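You operate a simulated robot arm through the tools that you are given. There is no shell and no other tool. Be economical: measure what you need, move in short steps, check, and stop when the job is done.

Carry out the task below with a simulated robot arm. There is one attempt and no reset: what you move stays moved.

TASK
Fetch the large grey pot and set it on the green saucer.
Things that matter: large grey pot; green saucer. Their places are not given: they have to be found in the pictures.

It is judged by the outcome, as a careful person would: the job done as asked, and still so three seconds after it is handed in. It fails if anything else is knocked over, pushed out of place, dropped, spilled or broken.

THE ROBOT
A 7-joint arm with a two-finger parallel gripper, fixed in place. Base frame: the origin is at the foot of the arm, x ahead of it, y to its left, z up; the work surface is at about z = 0. Lengths are in mm, angles in degrees, forces in N, time in s.
With the tool pointing down near the work surface it reaches from about 220 to 580 mm from the base axis. Its first joint turns from -66.0 to 66.0 degrees. Payload 2.5 kg.
Tool frame: the origin (TCP) lies between the finger pads and is the grasp point; the fingertips stand 23 mm ahead of it; z points along the fingers, y is the line along which they close. The gripper opens to 94 mm. The fingers are 38 mm wide and 10 mm thick; the gripper's body (54 by 96 mm) begins 39 mm behind the TCP.
Orientation is told as [roll, pitch, yaw] about the base's x, y, z axes, in that order, counted from this pose: with the fingers straight down and closing along the base's y, the tool's x points along the base's -x, its y along +y and its z along -z.

THE INTERFACE
- The arm moves only by the tool move_arm. Its argument "rows" is a list of rows, each a list of 7 numbers: the shift along the tool's x, y, z in mm, then the turn, a rotation vector about the tool's x, y, z in degrees, then the opening in per cent of the stroke, from 0 (shut) to 100 (fully open). In form: [[x, y, z, wx, wy, wz, hand], ...]. A call has 1 to 8 rows; each row is the pose to reach, as a shift and turn from the pose commanded when the call began, along the tool's axes at that moment. A row lasts 0.2 s, in which the tool goes at most 50 mm and 8.6 degrees; a call with a longer step from one row to the next is refused whole, and so is a gripper value outside its range. A pose out of reach is approached as far as the arm can. The call stops where the force on the tool passes 40 N (or 10 N more than at its start, if that is more) or the arm is blocked; 0.2 s more then pass. The fingers move at their own pace (about 108 mm/s each) and stop on an object; they squeeze with about 37 N. The grip force told is the motor's: it shows also when the fingers shut on nothing. Time passes only in rows, and 0.2 s behind the last, so rows that repeat a pose let the fingers close. It gives the time, the measured TCP pose, the force on the tool (base axes), the opening and the grip force at its end, in the units of the frame above (readings bear some noise), and new pictures: "show" is both (left out), scene, wrist or none.
- Cameras (640 x 400 px; columns grow to the right, rows downward): "scene" is fixed at [134.4, -428, 531.7]; the picture's right is [0.63, -0.78, 0.00], its down [-0.53, -0.43, -0.73] and it looks along [0.57, 0.46, -0.68] (base axes); focal length 274 px, centre (320, 200). "wrist" rides on the gripper at [-39, 0, -44] in the tool frame; the picture's right is [0.00, -1.00, 0.00], its down [0.97, 0.00, -0.24] and it looks along [0.24, 0.00, 0.97] (tool axes); focal length 218 px, centre (320, 200).
- measure_at(camera, pixels): for up to 12 pixels [column, row] of the newest picture of that camera ("zoom" is the newest enlarged one), the place [x, y, z] in the base frame of the surface seen there, good to about 3 mm. No time passes.
- inspect(camera, box): a new picture of the part [left, top, right, bottom] of that camera's present view, enlarged. No time passes.
- close_job(): hands the job in; it is judged then, once.

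Work in short steps. Measure before you move; look again where a grasp or a placing could have gone wrong, and mend it. You have 60 turns and 100 pictures in all, the two below and enlarged ones among them. Open the gripper and draw the arm clear of the work before you hand the job in, unless the task says otherwise; then end with one line.

The tools are called after ">>>" by a JSON object that holds its "op" and its "data". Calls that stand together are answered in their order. move_arm: Moves the arm, as the interface text tells. Its arguments: {"type":"object","properties":{"rows":{"type":"array","items":{"type":"array","items":{"type":"number"}}},"show":{"type":"string","enum":["both","scene","wrist","none"]}},"required":["rows"]} The other tools are called the same way: measure_at (camera, pixels) gives the place of the surface under pixels of a picture; inspect (camera, box) takes an enlarged picture of a part of a camera's view; close_job () hands the job in.

At the start:

```text
t: 0.0
position: [331.9, -84.4, 325.2]
orientation: [0.1, 0.0, 0.0]
wrist_force: [-0.8, -0.5, 1.0]
width: 93.9
finger_force: 0.0
```

scene: 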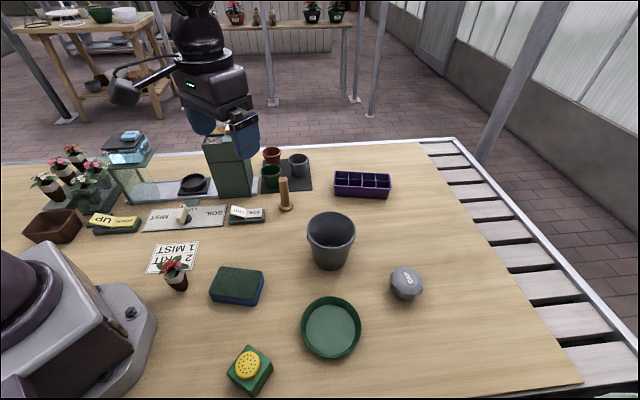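
wrist: 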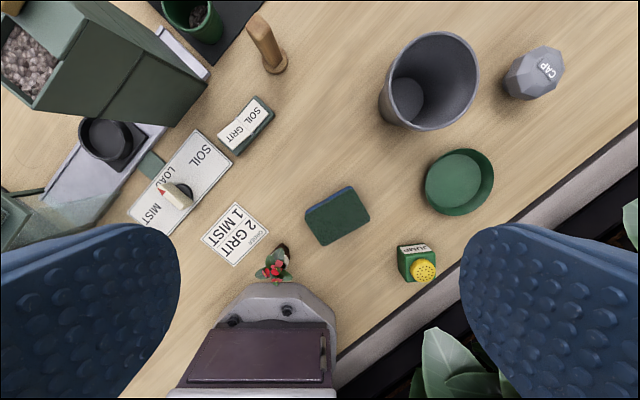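

The large grey pot is at scene (331,240), the green saucer at (331,328). I measure rims and bases.

>>> {"op": "measure_at", "data": {"camera": "scene", "pixels": [[308, 232], [355, 232], [331, 213], [331, 246], [331, 268], [331, 240], [331, 325], [302, 328], [360, 328], [331, 298], [331, 357], [405, 270]]}}

>>> {"op": "inspect", "data": {"camera": "scene", "box": [270, 190, 430, 370]}}

>>> {"op": "measure_at", "data": {"camera": "wrist", "pixels": [[405, 97], [382, 95], [479, 70], [435, 34], [430, 129], [460, 180], [427, 180], [493, 180], [460, 150], [460, 214]]}}

```text
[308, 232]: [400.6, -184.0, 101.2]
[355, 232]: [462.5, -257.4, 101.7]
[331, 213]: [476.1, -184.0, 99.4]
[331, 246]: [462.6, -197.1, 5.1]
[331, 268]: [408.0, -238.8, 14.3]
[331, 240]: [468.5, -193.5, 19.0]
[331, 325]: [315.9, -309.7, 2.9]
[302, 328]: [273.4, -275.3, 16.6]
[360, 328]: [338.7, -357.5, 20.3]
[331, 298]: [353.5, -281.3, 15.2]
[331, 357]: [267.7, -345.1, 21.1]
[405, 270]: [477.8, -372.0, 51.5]
```

```text
2.22 times, centred on (350, 280) of scene
```

zoom: 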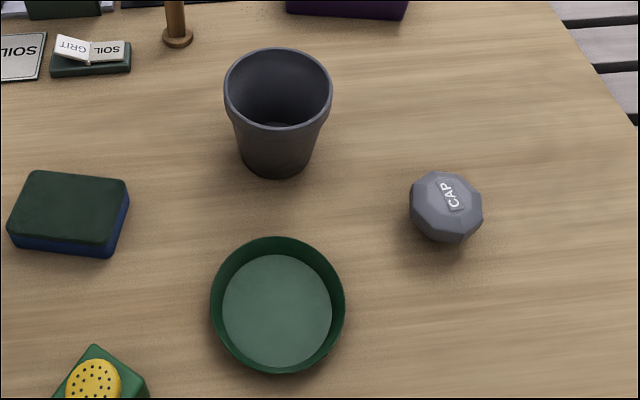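

```text
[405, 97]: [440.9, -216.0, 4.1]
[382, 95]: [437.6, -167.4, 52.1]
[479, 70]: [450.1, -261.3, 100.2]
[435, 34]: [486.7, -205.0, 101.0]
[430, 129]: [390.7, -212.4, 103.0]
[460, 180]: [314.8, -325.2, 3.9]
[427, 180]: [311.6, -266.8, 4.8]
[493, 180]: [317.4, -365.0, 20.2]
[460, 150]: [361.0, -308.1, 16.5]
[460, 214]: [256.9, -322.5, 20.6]
```

The pot's rim is about 97 mm across, wider than the gripper opens, so I'll grip its wall with one finger inside. First I check the wall's slope and thickness.

>>> {"op": "measure_at", "data": {"camera": "zoom", "pixels": [[280, 54], [280, 70], [280, 90], [280, 110], [276, 123], [276, 130], [276, 136], [276, 150], [276, 170], [276, 127], [320, 120], [300, 170]]}}

>>> {"op": "inspect", "data": {"camera": "wrist", "box": [350, 10, 510, 150]}}

```text
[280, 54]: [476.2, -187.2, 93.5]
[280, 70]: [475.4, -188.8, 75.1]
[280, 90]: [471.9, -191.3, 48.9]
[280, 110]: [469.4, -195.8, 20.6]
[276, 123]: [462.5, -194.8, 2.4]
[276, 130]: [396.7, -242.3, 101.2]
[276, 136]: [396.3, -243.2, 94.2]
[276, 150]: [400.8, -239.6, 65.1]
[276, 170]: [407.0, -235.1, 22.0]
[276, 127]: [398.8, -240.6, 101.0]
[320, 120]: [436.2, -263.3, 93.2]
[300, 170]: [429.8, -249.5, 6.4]
```

```text
2.86 times, centred on (430, 80) of wrist
```

zoom: 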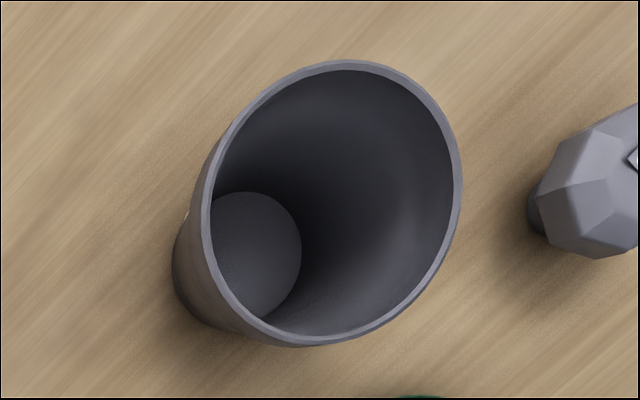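

Wall slope is about 8.5°, pot centre about (438,-213), rim z 101. I go above the +y side of the rim, tilted 8.5° to match the wall.

>>> {"op": "move_arm", "data": {"rows": [[-25, -20, 25, 2, 0, 0, 50], [-50, -40, 50, 4, 0, 0, 50], [-75, -60, 75, 6, 0, 0, 50], [-95, -75, 100, 8.5, 0, 0, 50], [-106, -82, 125, 8.5, 0, 0, 50], [-106, -82, 145, 8.5, 0, 0, 50], [-106, -82, 145, 8.5, 0, 0, 50]]}}

```text
t: 1.6
position: [436.8, -167.6, 182.5]
orientation: [-8.5, -0.1, 0.1]
wrist_force: [1.1, 0.5, 0.2]
width: 46.9
finger_force: 0.1
```

scene: 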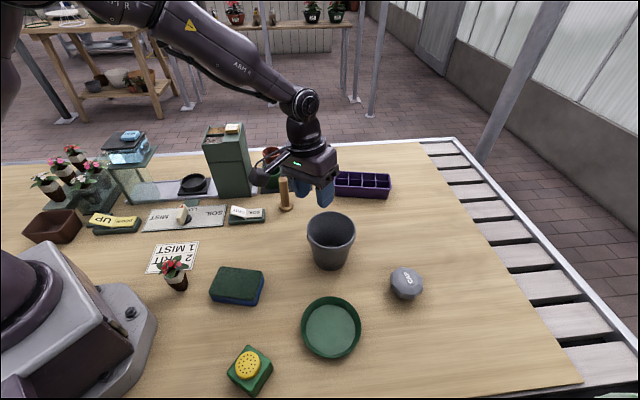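
wrist: 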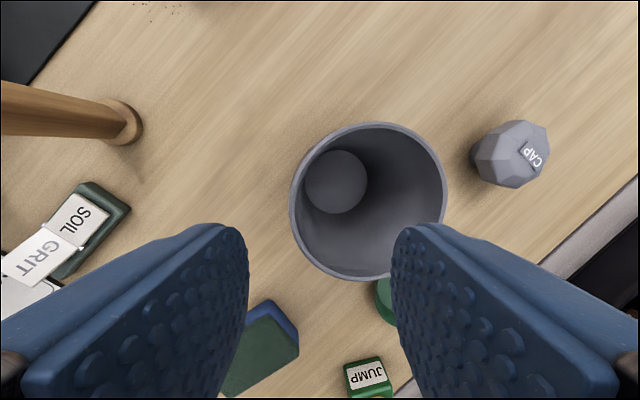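

The wrist view shows the rim; I measure it for the centre before going down.

>>> {"op": "measure_at", "data": {"camera": "wrist", "pixels": [[292, 205], [445, 190], [370, 125], [365, 279], [315, 147], [310, 250], [425, 145], [120, 130], [20, 140]]}}

```text
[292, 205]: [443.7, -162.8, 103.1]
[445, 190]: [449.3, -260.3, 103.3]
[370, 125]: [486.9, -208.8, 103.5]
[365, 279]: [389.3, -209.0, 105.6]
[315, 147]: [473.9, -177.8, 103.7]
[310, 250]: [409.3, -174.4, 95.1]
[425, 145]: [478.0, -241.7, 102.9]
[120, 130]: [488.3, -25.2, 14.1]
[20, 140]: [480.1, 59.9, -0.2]
```

Centre confirmed (438,-212). Going straight down to TCP z≈86.

>>> {"op": "move_arm", "data": {"rows": [[0, 4.5, 30, 0, 0, 0, 50], [0, 8.2, 55, 0, 0, 0, 50], [0, 11.1, 75, 0, 0, 0, 50], [0, 14, 94, 0, 0, 0, 50], [0, 14, 94, 0, 0, 0, 50]]}}

```text
t: 2.8
position: [435.9, -170.1, 86.9]
orientation: [-8.5, 0.0, -0.1]
wrist_force: [-0.1, -0.3, 0.4]
width: 47.1
finger_force: 0.0
```

scene: 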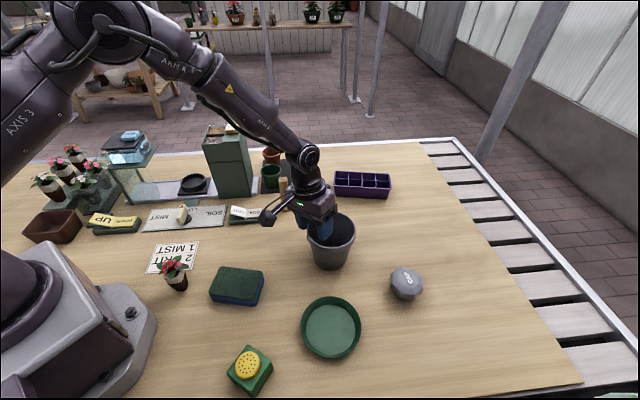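
wrist: 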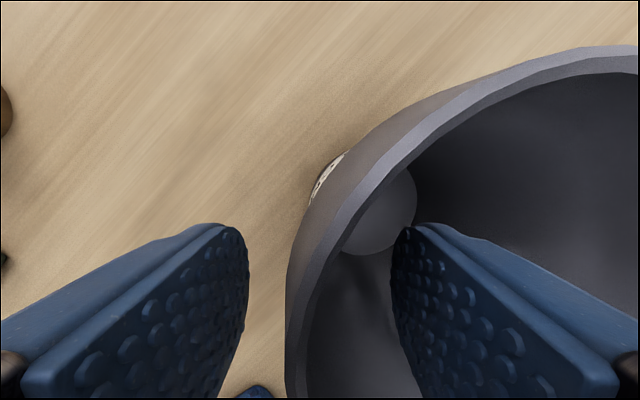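

The fingers straddle the wall. Nudging +y slightly and closing.

>>> {"op": "move_arm", "data": {"rows": [[0, 2, 0, 0, 0, 0, 50], [0, 2, 0, 0, 0, 0, 20], [0, 2, 0, 0, 0, 0, 0], [0, 2, 0, 0, 0, 0, 0], [0, 2, 0, 0, 0, 0, 0]]}}

```text
t: 4.0
position: [437.5, -167.0, 87.0]
orientation: [-8.6, 0.0, 0.0]
wrist_force: [-1.6, -1.2, 5.5]
width: 10.1
finger_force: 37.4
```

scene: 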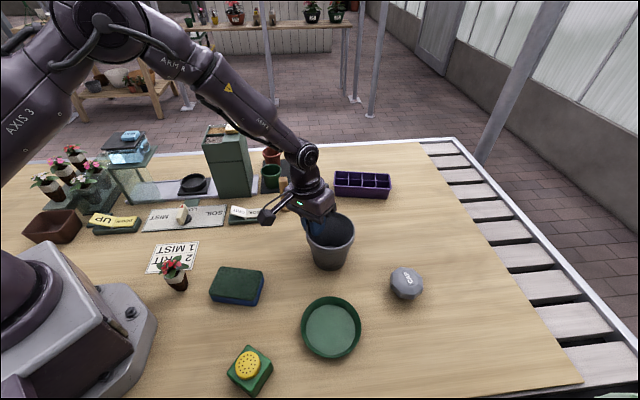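
wrist: 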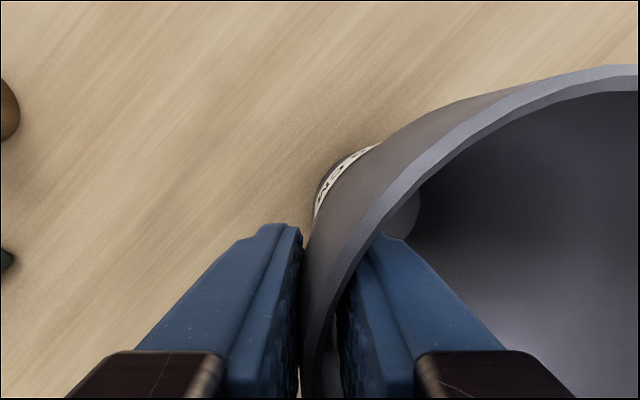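

Gripped (width 10 mm, 37 N). Lifting straight up 50 mm gently.

>>> {"op": "move_arm", "data": {"rows": [[0, -1.5, -10, 0, 0, 0, 0], [0, -3.7, -25, 0, 0, 0, 0], [0, -5.9, -40, 0, 0, 0, 0], [0, -8.2, -55, 0, 0, 0, 0], [0, -8.2, -55, 0, 0, 0, 0]]}}

```text
t: 5.2
position: [437.1, -164.2, 142.7]
orientation: [-8.4, 0.0, 0.0]
wrist_force: [-0.7, -0.5, -0.7]
width: 9.9
finger_force: 37.0
```

scene: 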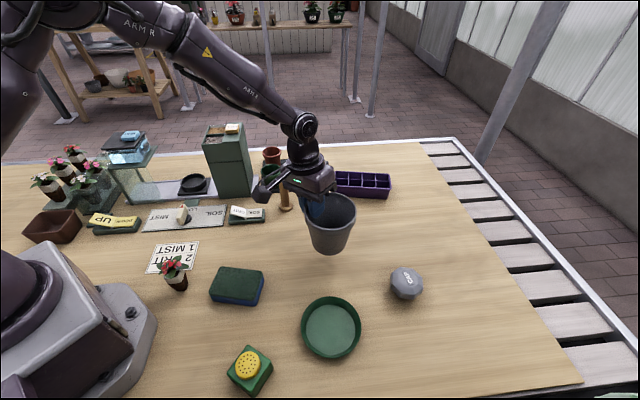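
wrist: 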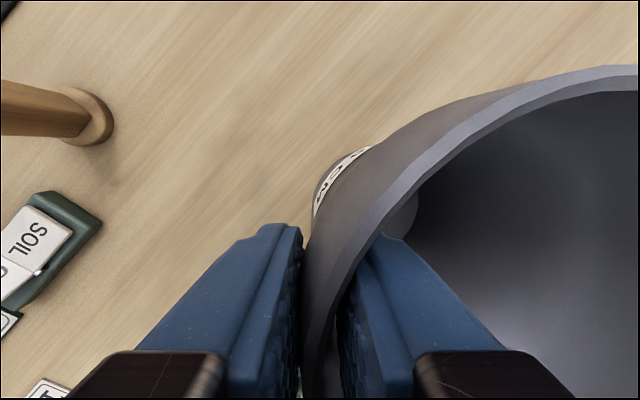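

Pot hangs upright and steady. Measuring the saucer rim once more and carrying over it (TCP target about (308.5,-271)).

>>> {"op": "move_arm", "data": {"rows": [[15, -12.3, 1.8, 0, 0, 0, 0], [38, -31.3, 4.7, 0, 0, 0, 0], [62, -51, 7.6, 0, 0, 0, 0], [86, -70.8, 10.6, 0, 0, 0, 0], [108, -89, 13.3, 0, 0, 0, 0], [122, -100.5, 15, 0, 0, 0, 0], [128.5, -105.8, 15.8, 0, 0, 0, 0], [128.5, -105.8, 15.8, 0, 0, 0, 0]]}}

>>> {"op": "inspect", "data": {"camera": "scene", "box": [260, 240, 420, 380]}}

```text
t: 7.0
position: [307.1, -272.7, 143.4]
orientation: [-8.4, 0.1, 0.1]
wrist_force: [0.6, -0.2, -0.4]
width: 9.9
finger_force: 37.5
```

scene: 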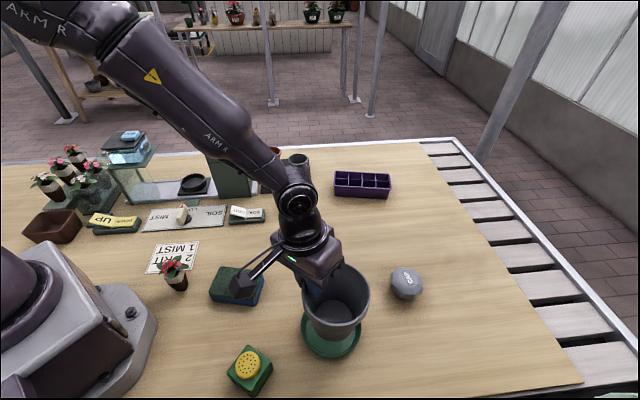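
wrist: 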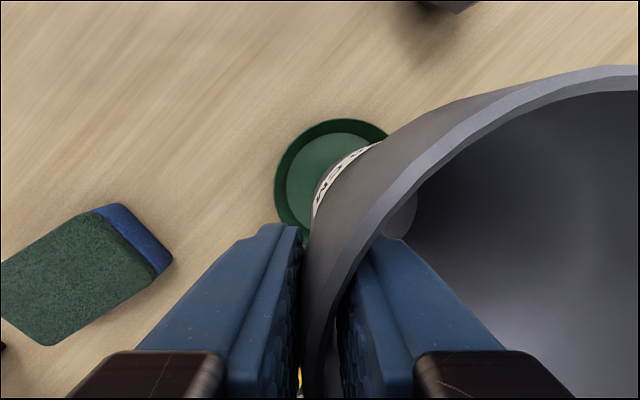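

```text
2.86 times, centred on (340, 310) of scene
```

zoom: 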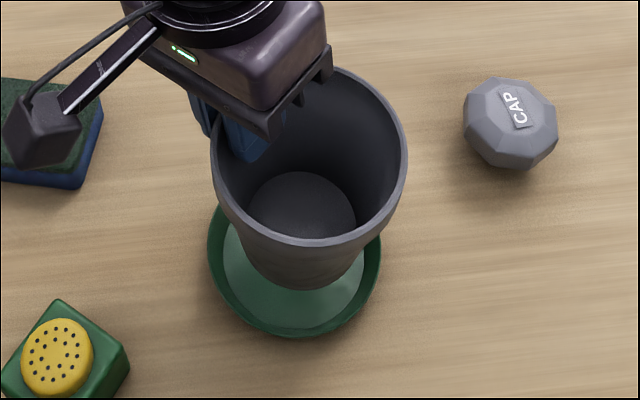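

Checking the pot's rim centre and the saucer's edge.

>>> {"op": "measure_at", "data": {"camera": "zoom", "pixels": [[213, 165], [405, 165], [310, 242], [350, 70], [235, 270], [350, 270], [295, 335], [209, 240], [380, 255], [300, 287]]}}

>>> {"op": "measure_at", "data": {"camera": "wrist", "pixels": [[335, 120], [276, 185], [300, 135], [320, 205]]}}

```text
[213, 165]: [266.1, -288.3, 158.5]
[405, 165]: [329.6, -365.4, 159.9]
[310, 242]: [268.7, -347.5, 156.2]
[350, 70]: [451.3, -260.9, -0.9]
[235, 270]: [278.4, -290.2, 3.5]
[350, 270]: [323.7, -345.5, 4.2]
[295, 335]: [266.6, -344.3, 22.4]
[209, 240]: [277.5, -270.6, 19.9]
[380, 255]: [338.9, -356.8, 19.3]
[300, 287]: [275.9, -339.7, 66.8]
```

```text
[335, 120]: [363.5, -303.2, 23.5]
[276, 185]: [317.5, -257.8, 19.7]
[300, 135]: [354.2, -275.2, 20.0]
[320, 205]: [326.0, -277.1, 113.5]
```

Saucer centre ≈(310,-312), pot ≈(308,-318): correct by (+2,+6) and lower most of the way.

>>> {"op": "move_arm", "data": {"rows": [[-2, 5.9, -0.9, 0, 0, 0, 0], [-2, 7.4, 9, 0, 0, 0, 0], [-2, 9, 19, 0, 0, 0, 0], [-2, 10.3, 29, 0, 0, 0, 0], [-2, 11.8, 39, 0, 0, 0, 0], [-2, 11.8, 39, 0, 0, 0, 0]]}}

>>> {"op": "inspect", "data": {"camera": "scene", "box": [260, 240, 420, 380]}}

```text
t: 8.4
position: [309.6, -266.0, 100.4]
orientation: [-8.5, 0.0, -0.1]
wrist_force: [-0.2, 0.2, -0.4]
width: 9.8
finger_force: 36.7
```

scene: 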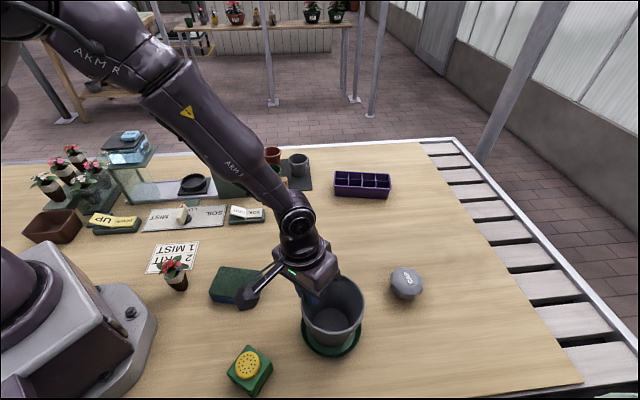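
wrist: 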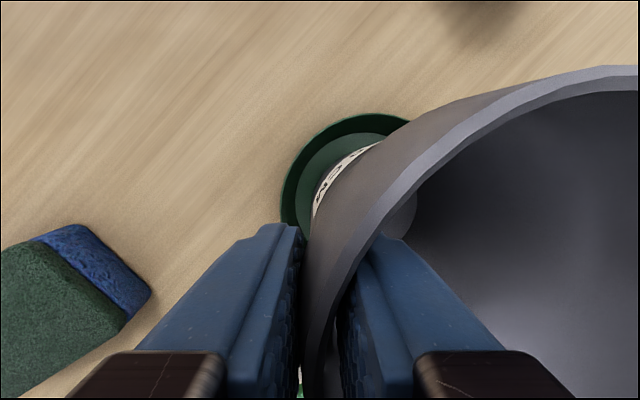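

```text
2.86 times, centred on (340, 310) of scene
```

zoom: 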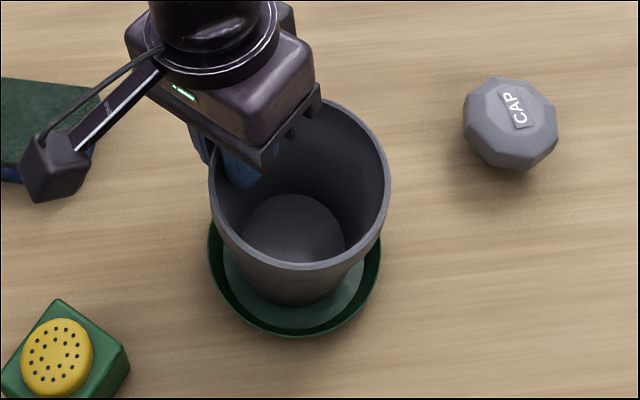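

The pot is well centred with ~9 mm to go. The box on the arm's side is near the sponge, so I check its height.

>>> {"op": "measure_at", "data": {"camera": "zoom", "pixels": [[50, 170], [30, 190], [65, 190], [20, 100], [12, 172], [215, 165], [385, 170], [300, 267], [298, 302], [298, 335], [213, 270], [378, 270]]}}

```text
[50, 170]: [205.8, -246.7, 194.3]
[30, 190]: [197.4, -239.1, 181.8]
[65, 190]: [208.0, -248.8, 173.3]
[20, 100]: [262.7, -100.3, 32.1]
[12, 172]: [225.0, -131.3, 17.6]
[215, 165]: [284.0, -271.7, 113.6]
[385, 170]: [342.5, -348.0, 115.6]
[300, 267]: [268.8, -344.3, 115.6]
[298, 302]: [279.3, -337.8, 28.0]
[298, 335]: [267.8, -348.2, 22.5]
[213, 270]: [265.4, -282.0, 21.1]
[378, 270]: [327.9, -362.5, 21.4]
```

Plenty of clearance. Lowering slowly until the pot touches the saucer floor.

>>> {"op": "move_arm", "data": {"rows": [[0, 0.4, 3, 0, 0, 0, 0], [0, 0.9, 6, 0, 0, 0, 0], [0, 1.2, 8, 0, 0, 0, 0], [0, 1.3, 9, 0, 0, 0, 0], [0, 1.3, 9, 0, 0, 0, 0]]}}

```text
t: 9.6
position: [311.6, -266.4, 92.7]
orientation: [-8.4, 0.0, 0.0]
wrist_force: [-0.2, 0.5, 1.7]
width: 10.0
finger_force: 36.9
```

scene: 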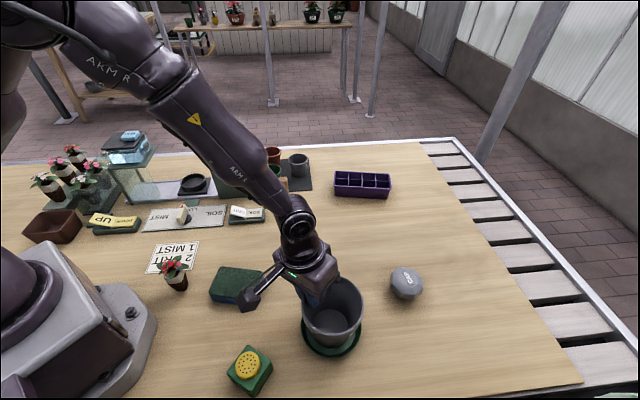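
wrist: 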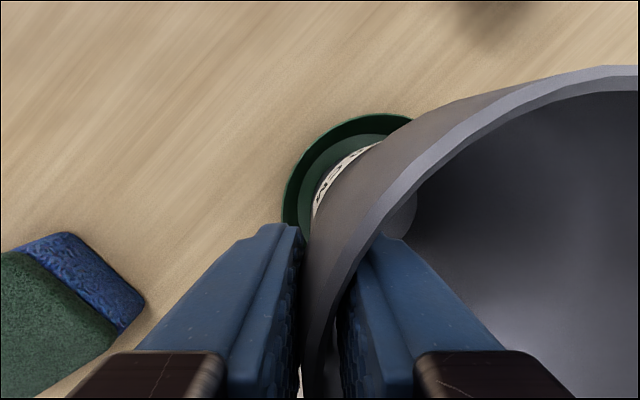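

A slight upward force (1.7 N) suggests nearly touching; a couple more mm.

>>> {"op": "move_arm", "data": {"rows": [[0, 0.15, 1, 0, 0, 0, 0], [0, 0.3, 2, 0, 0, 0, 0], [0, 0.3, 2, 0, 0, 0, 0]], "show": "none"}}

```text
t: 10.4
position: [310.7, -266.1, 90.6]
orientation: [-8.5, -0.1, 0.1]
wrist_force: [2.1, 3.4, 12.4]
width: 9.8
finger_force: 37.0
```

Firm contact (12 N). Opening to half while easing up 0.7 mm.

>>> {"op": "move_arm", "data": {"rows": [[0, -0.1, -0.7, 0, 0, 0, 0], [0, -0.1, -0.7, 0, 0, 0, 20], [0, -0.1, -0.7, 0, 0, 0, 45], [0, -0.1, -0.7, 0, 0, 0, 45]]}}

```text
t: 11.4
position: [310.1, -266.4, 90.8]
orientation: [-8.4, 0.0, 0.0]
wrist_force: [-1.5, 0.2, -0.3]
width: 42.7
finger_force: 0.0
```

scene: 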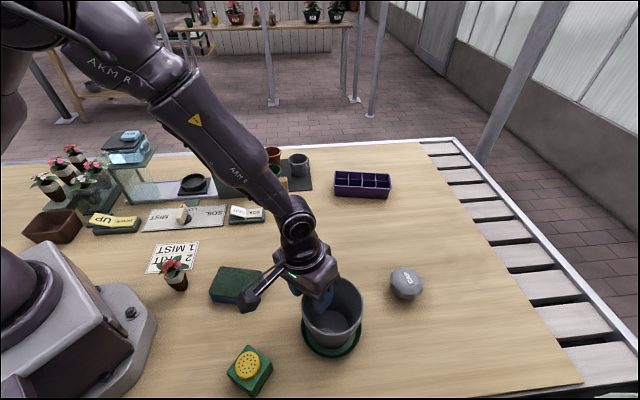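
wrist: 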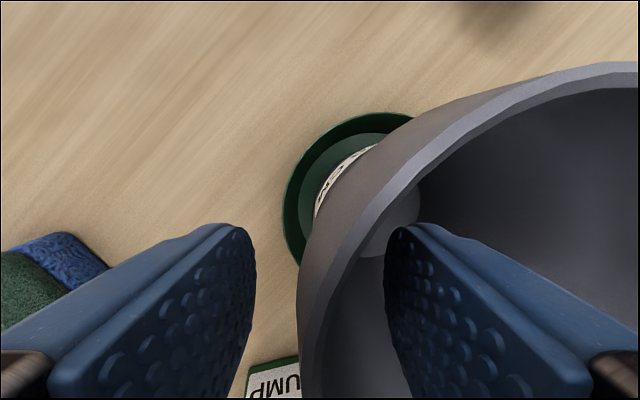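

Released; fingers clear of the wall. Raising straight up.

>>> {"op": "move_arm", "data": {"rows": [[0, -3, -20, 0, 0, 0, 45], [0, -7.4, -50, 0, 0, 0, 45], [0, -13, -85, 0, 0, 0, 45], [0, -18, -120, 0, 0, 0, 45], [-10, 10, -150, -4, 0, 0, 45], [-20, 40, -170, -8.4, 0, 0, 45], [-20, 80, -180, -8.4, 0, 0, 45], [-20, 120, -185, -8.4, 0, 0, 45]]}}

>>> {"op": "inspect", "data": {"camera": "scene", "box": [260, 240, 420, 380]}}

```text
t: 13.2
position: [330.3, -117.7, 253.9]
orientation: [-0.1, 0.0, 0.0]
wrist_force: [0.2, -0.4, -0.3]
width: 42.3
finger_force: 0.0
```

scene: 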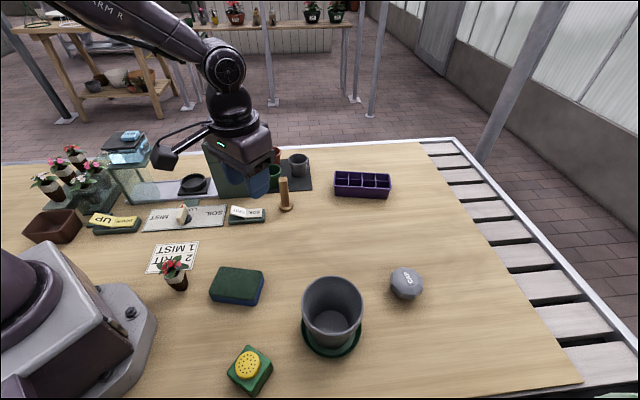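
wrist: 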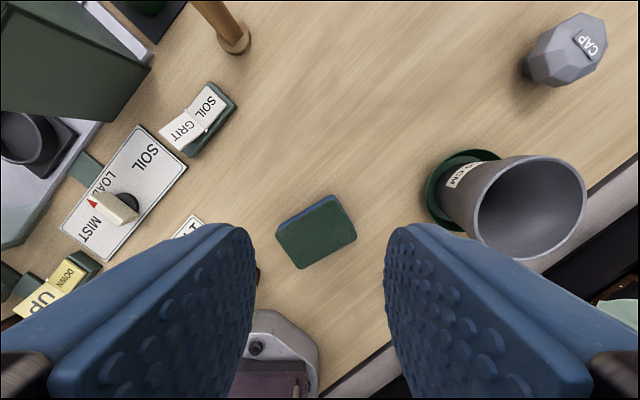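

```text
2.86 times, centred on (340, 310) of scene
```

zoom: 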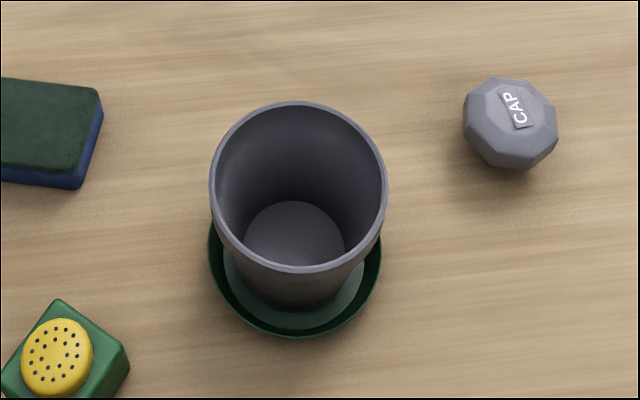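

The pot stands upright in the saucer, nothing else has moved, and the arm is clear; I hand the job in.

>>> {"op": "close_job", "data": {}}

```text
The job is handed in.
```

The large grey pot is standing upright in the green saucer, nothing else was disturbed, and the arm is clear with the gripper open; the job is handed in.
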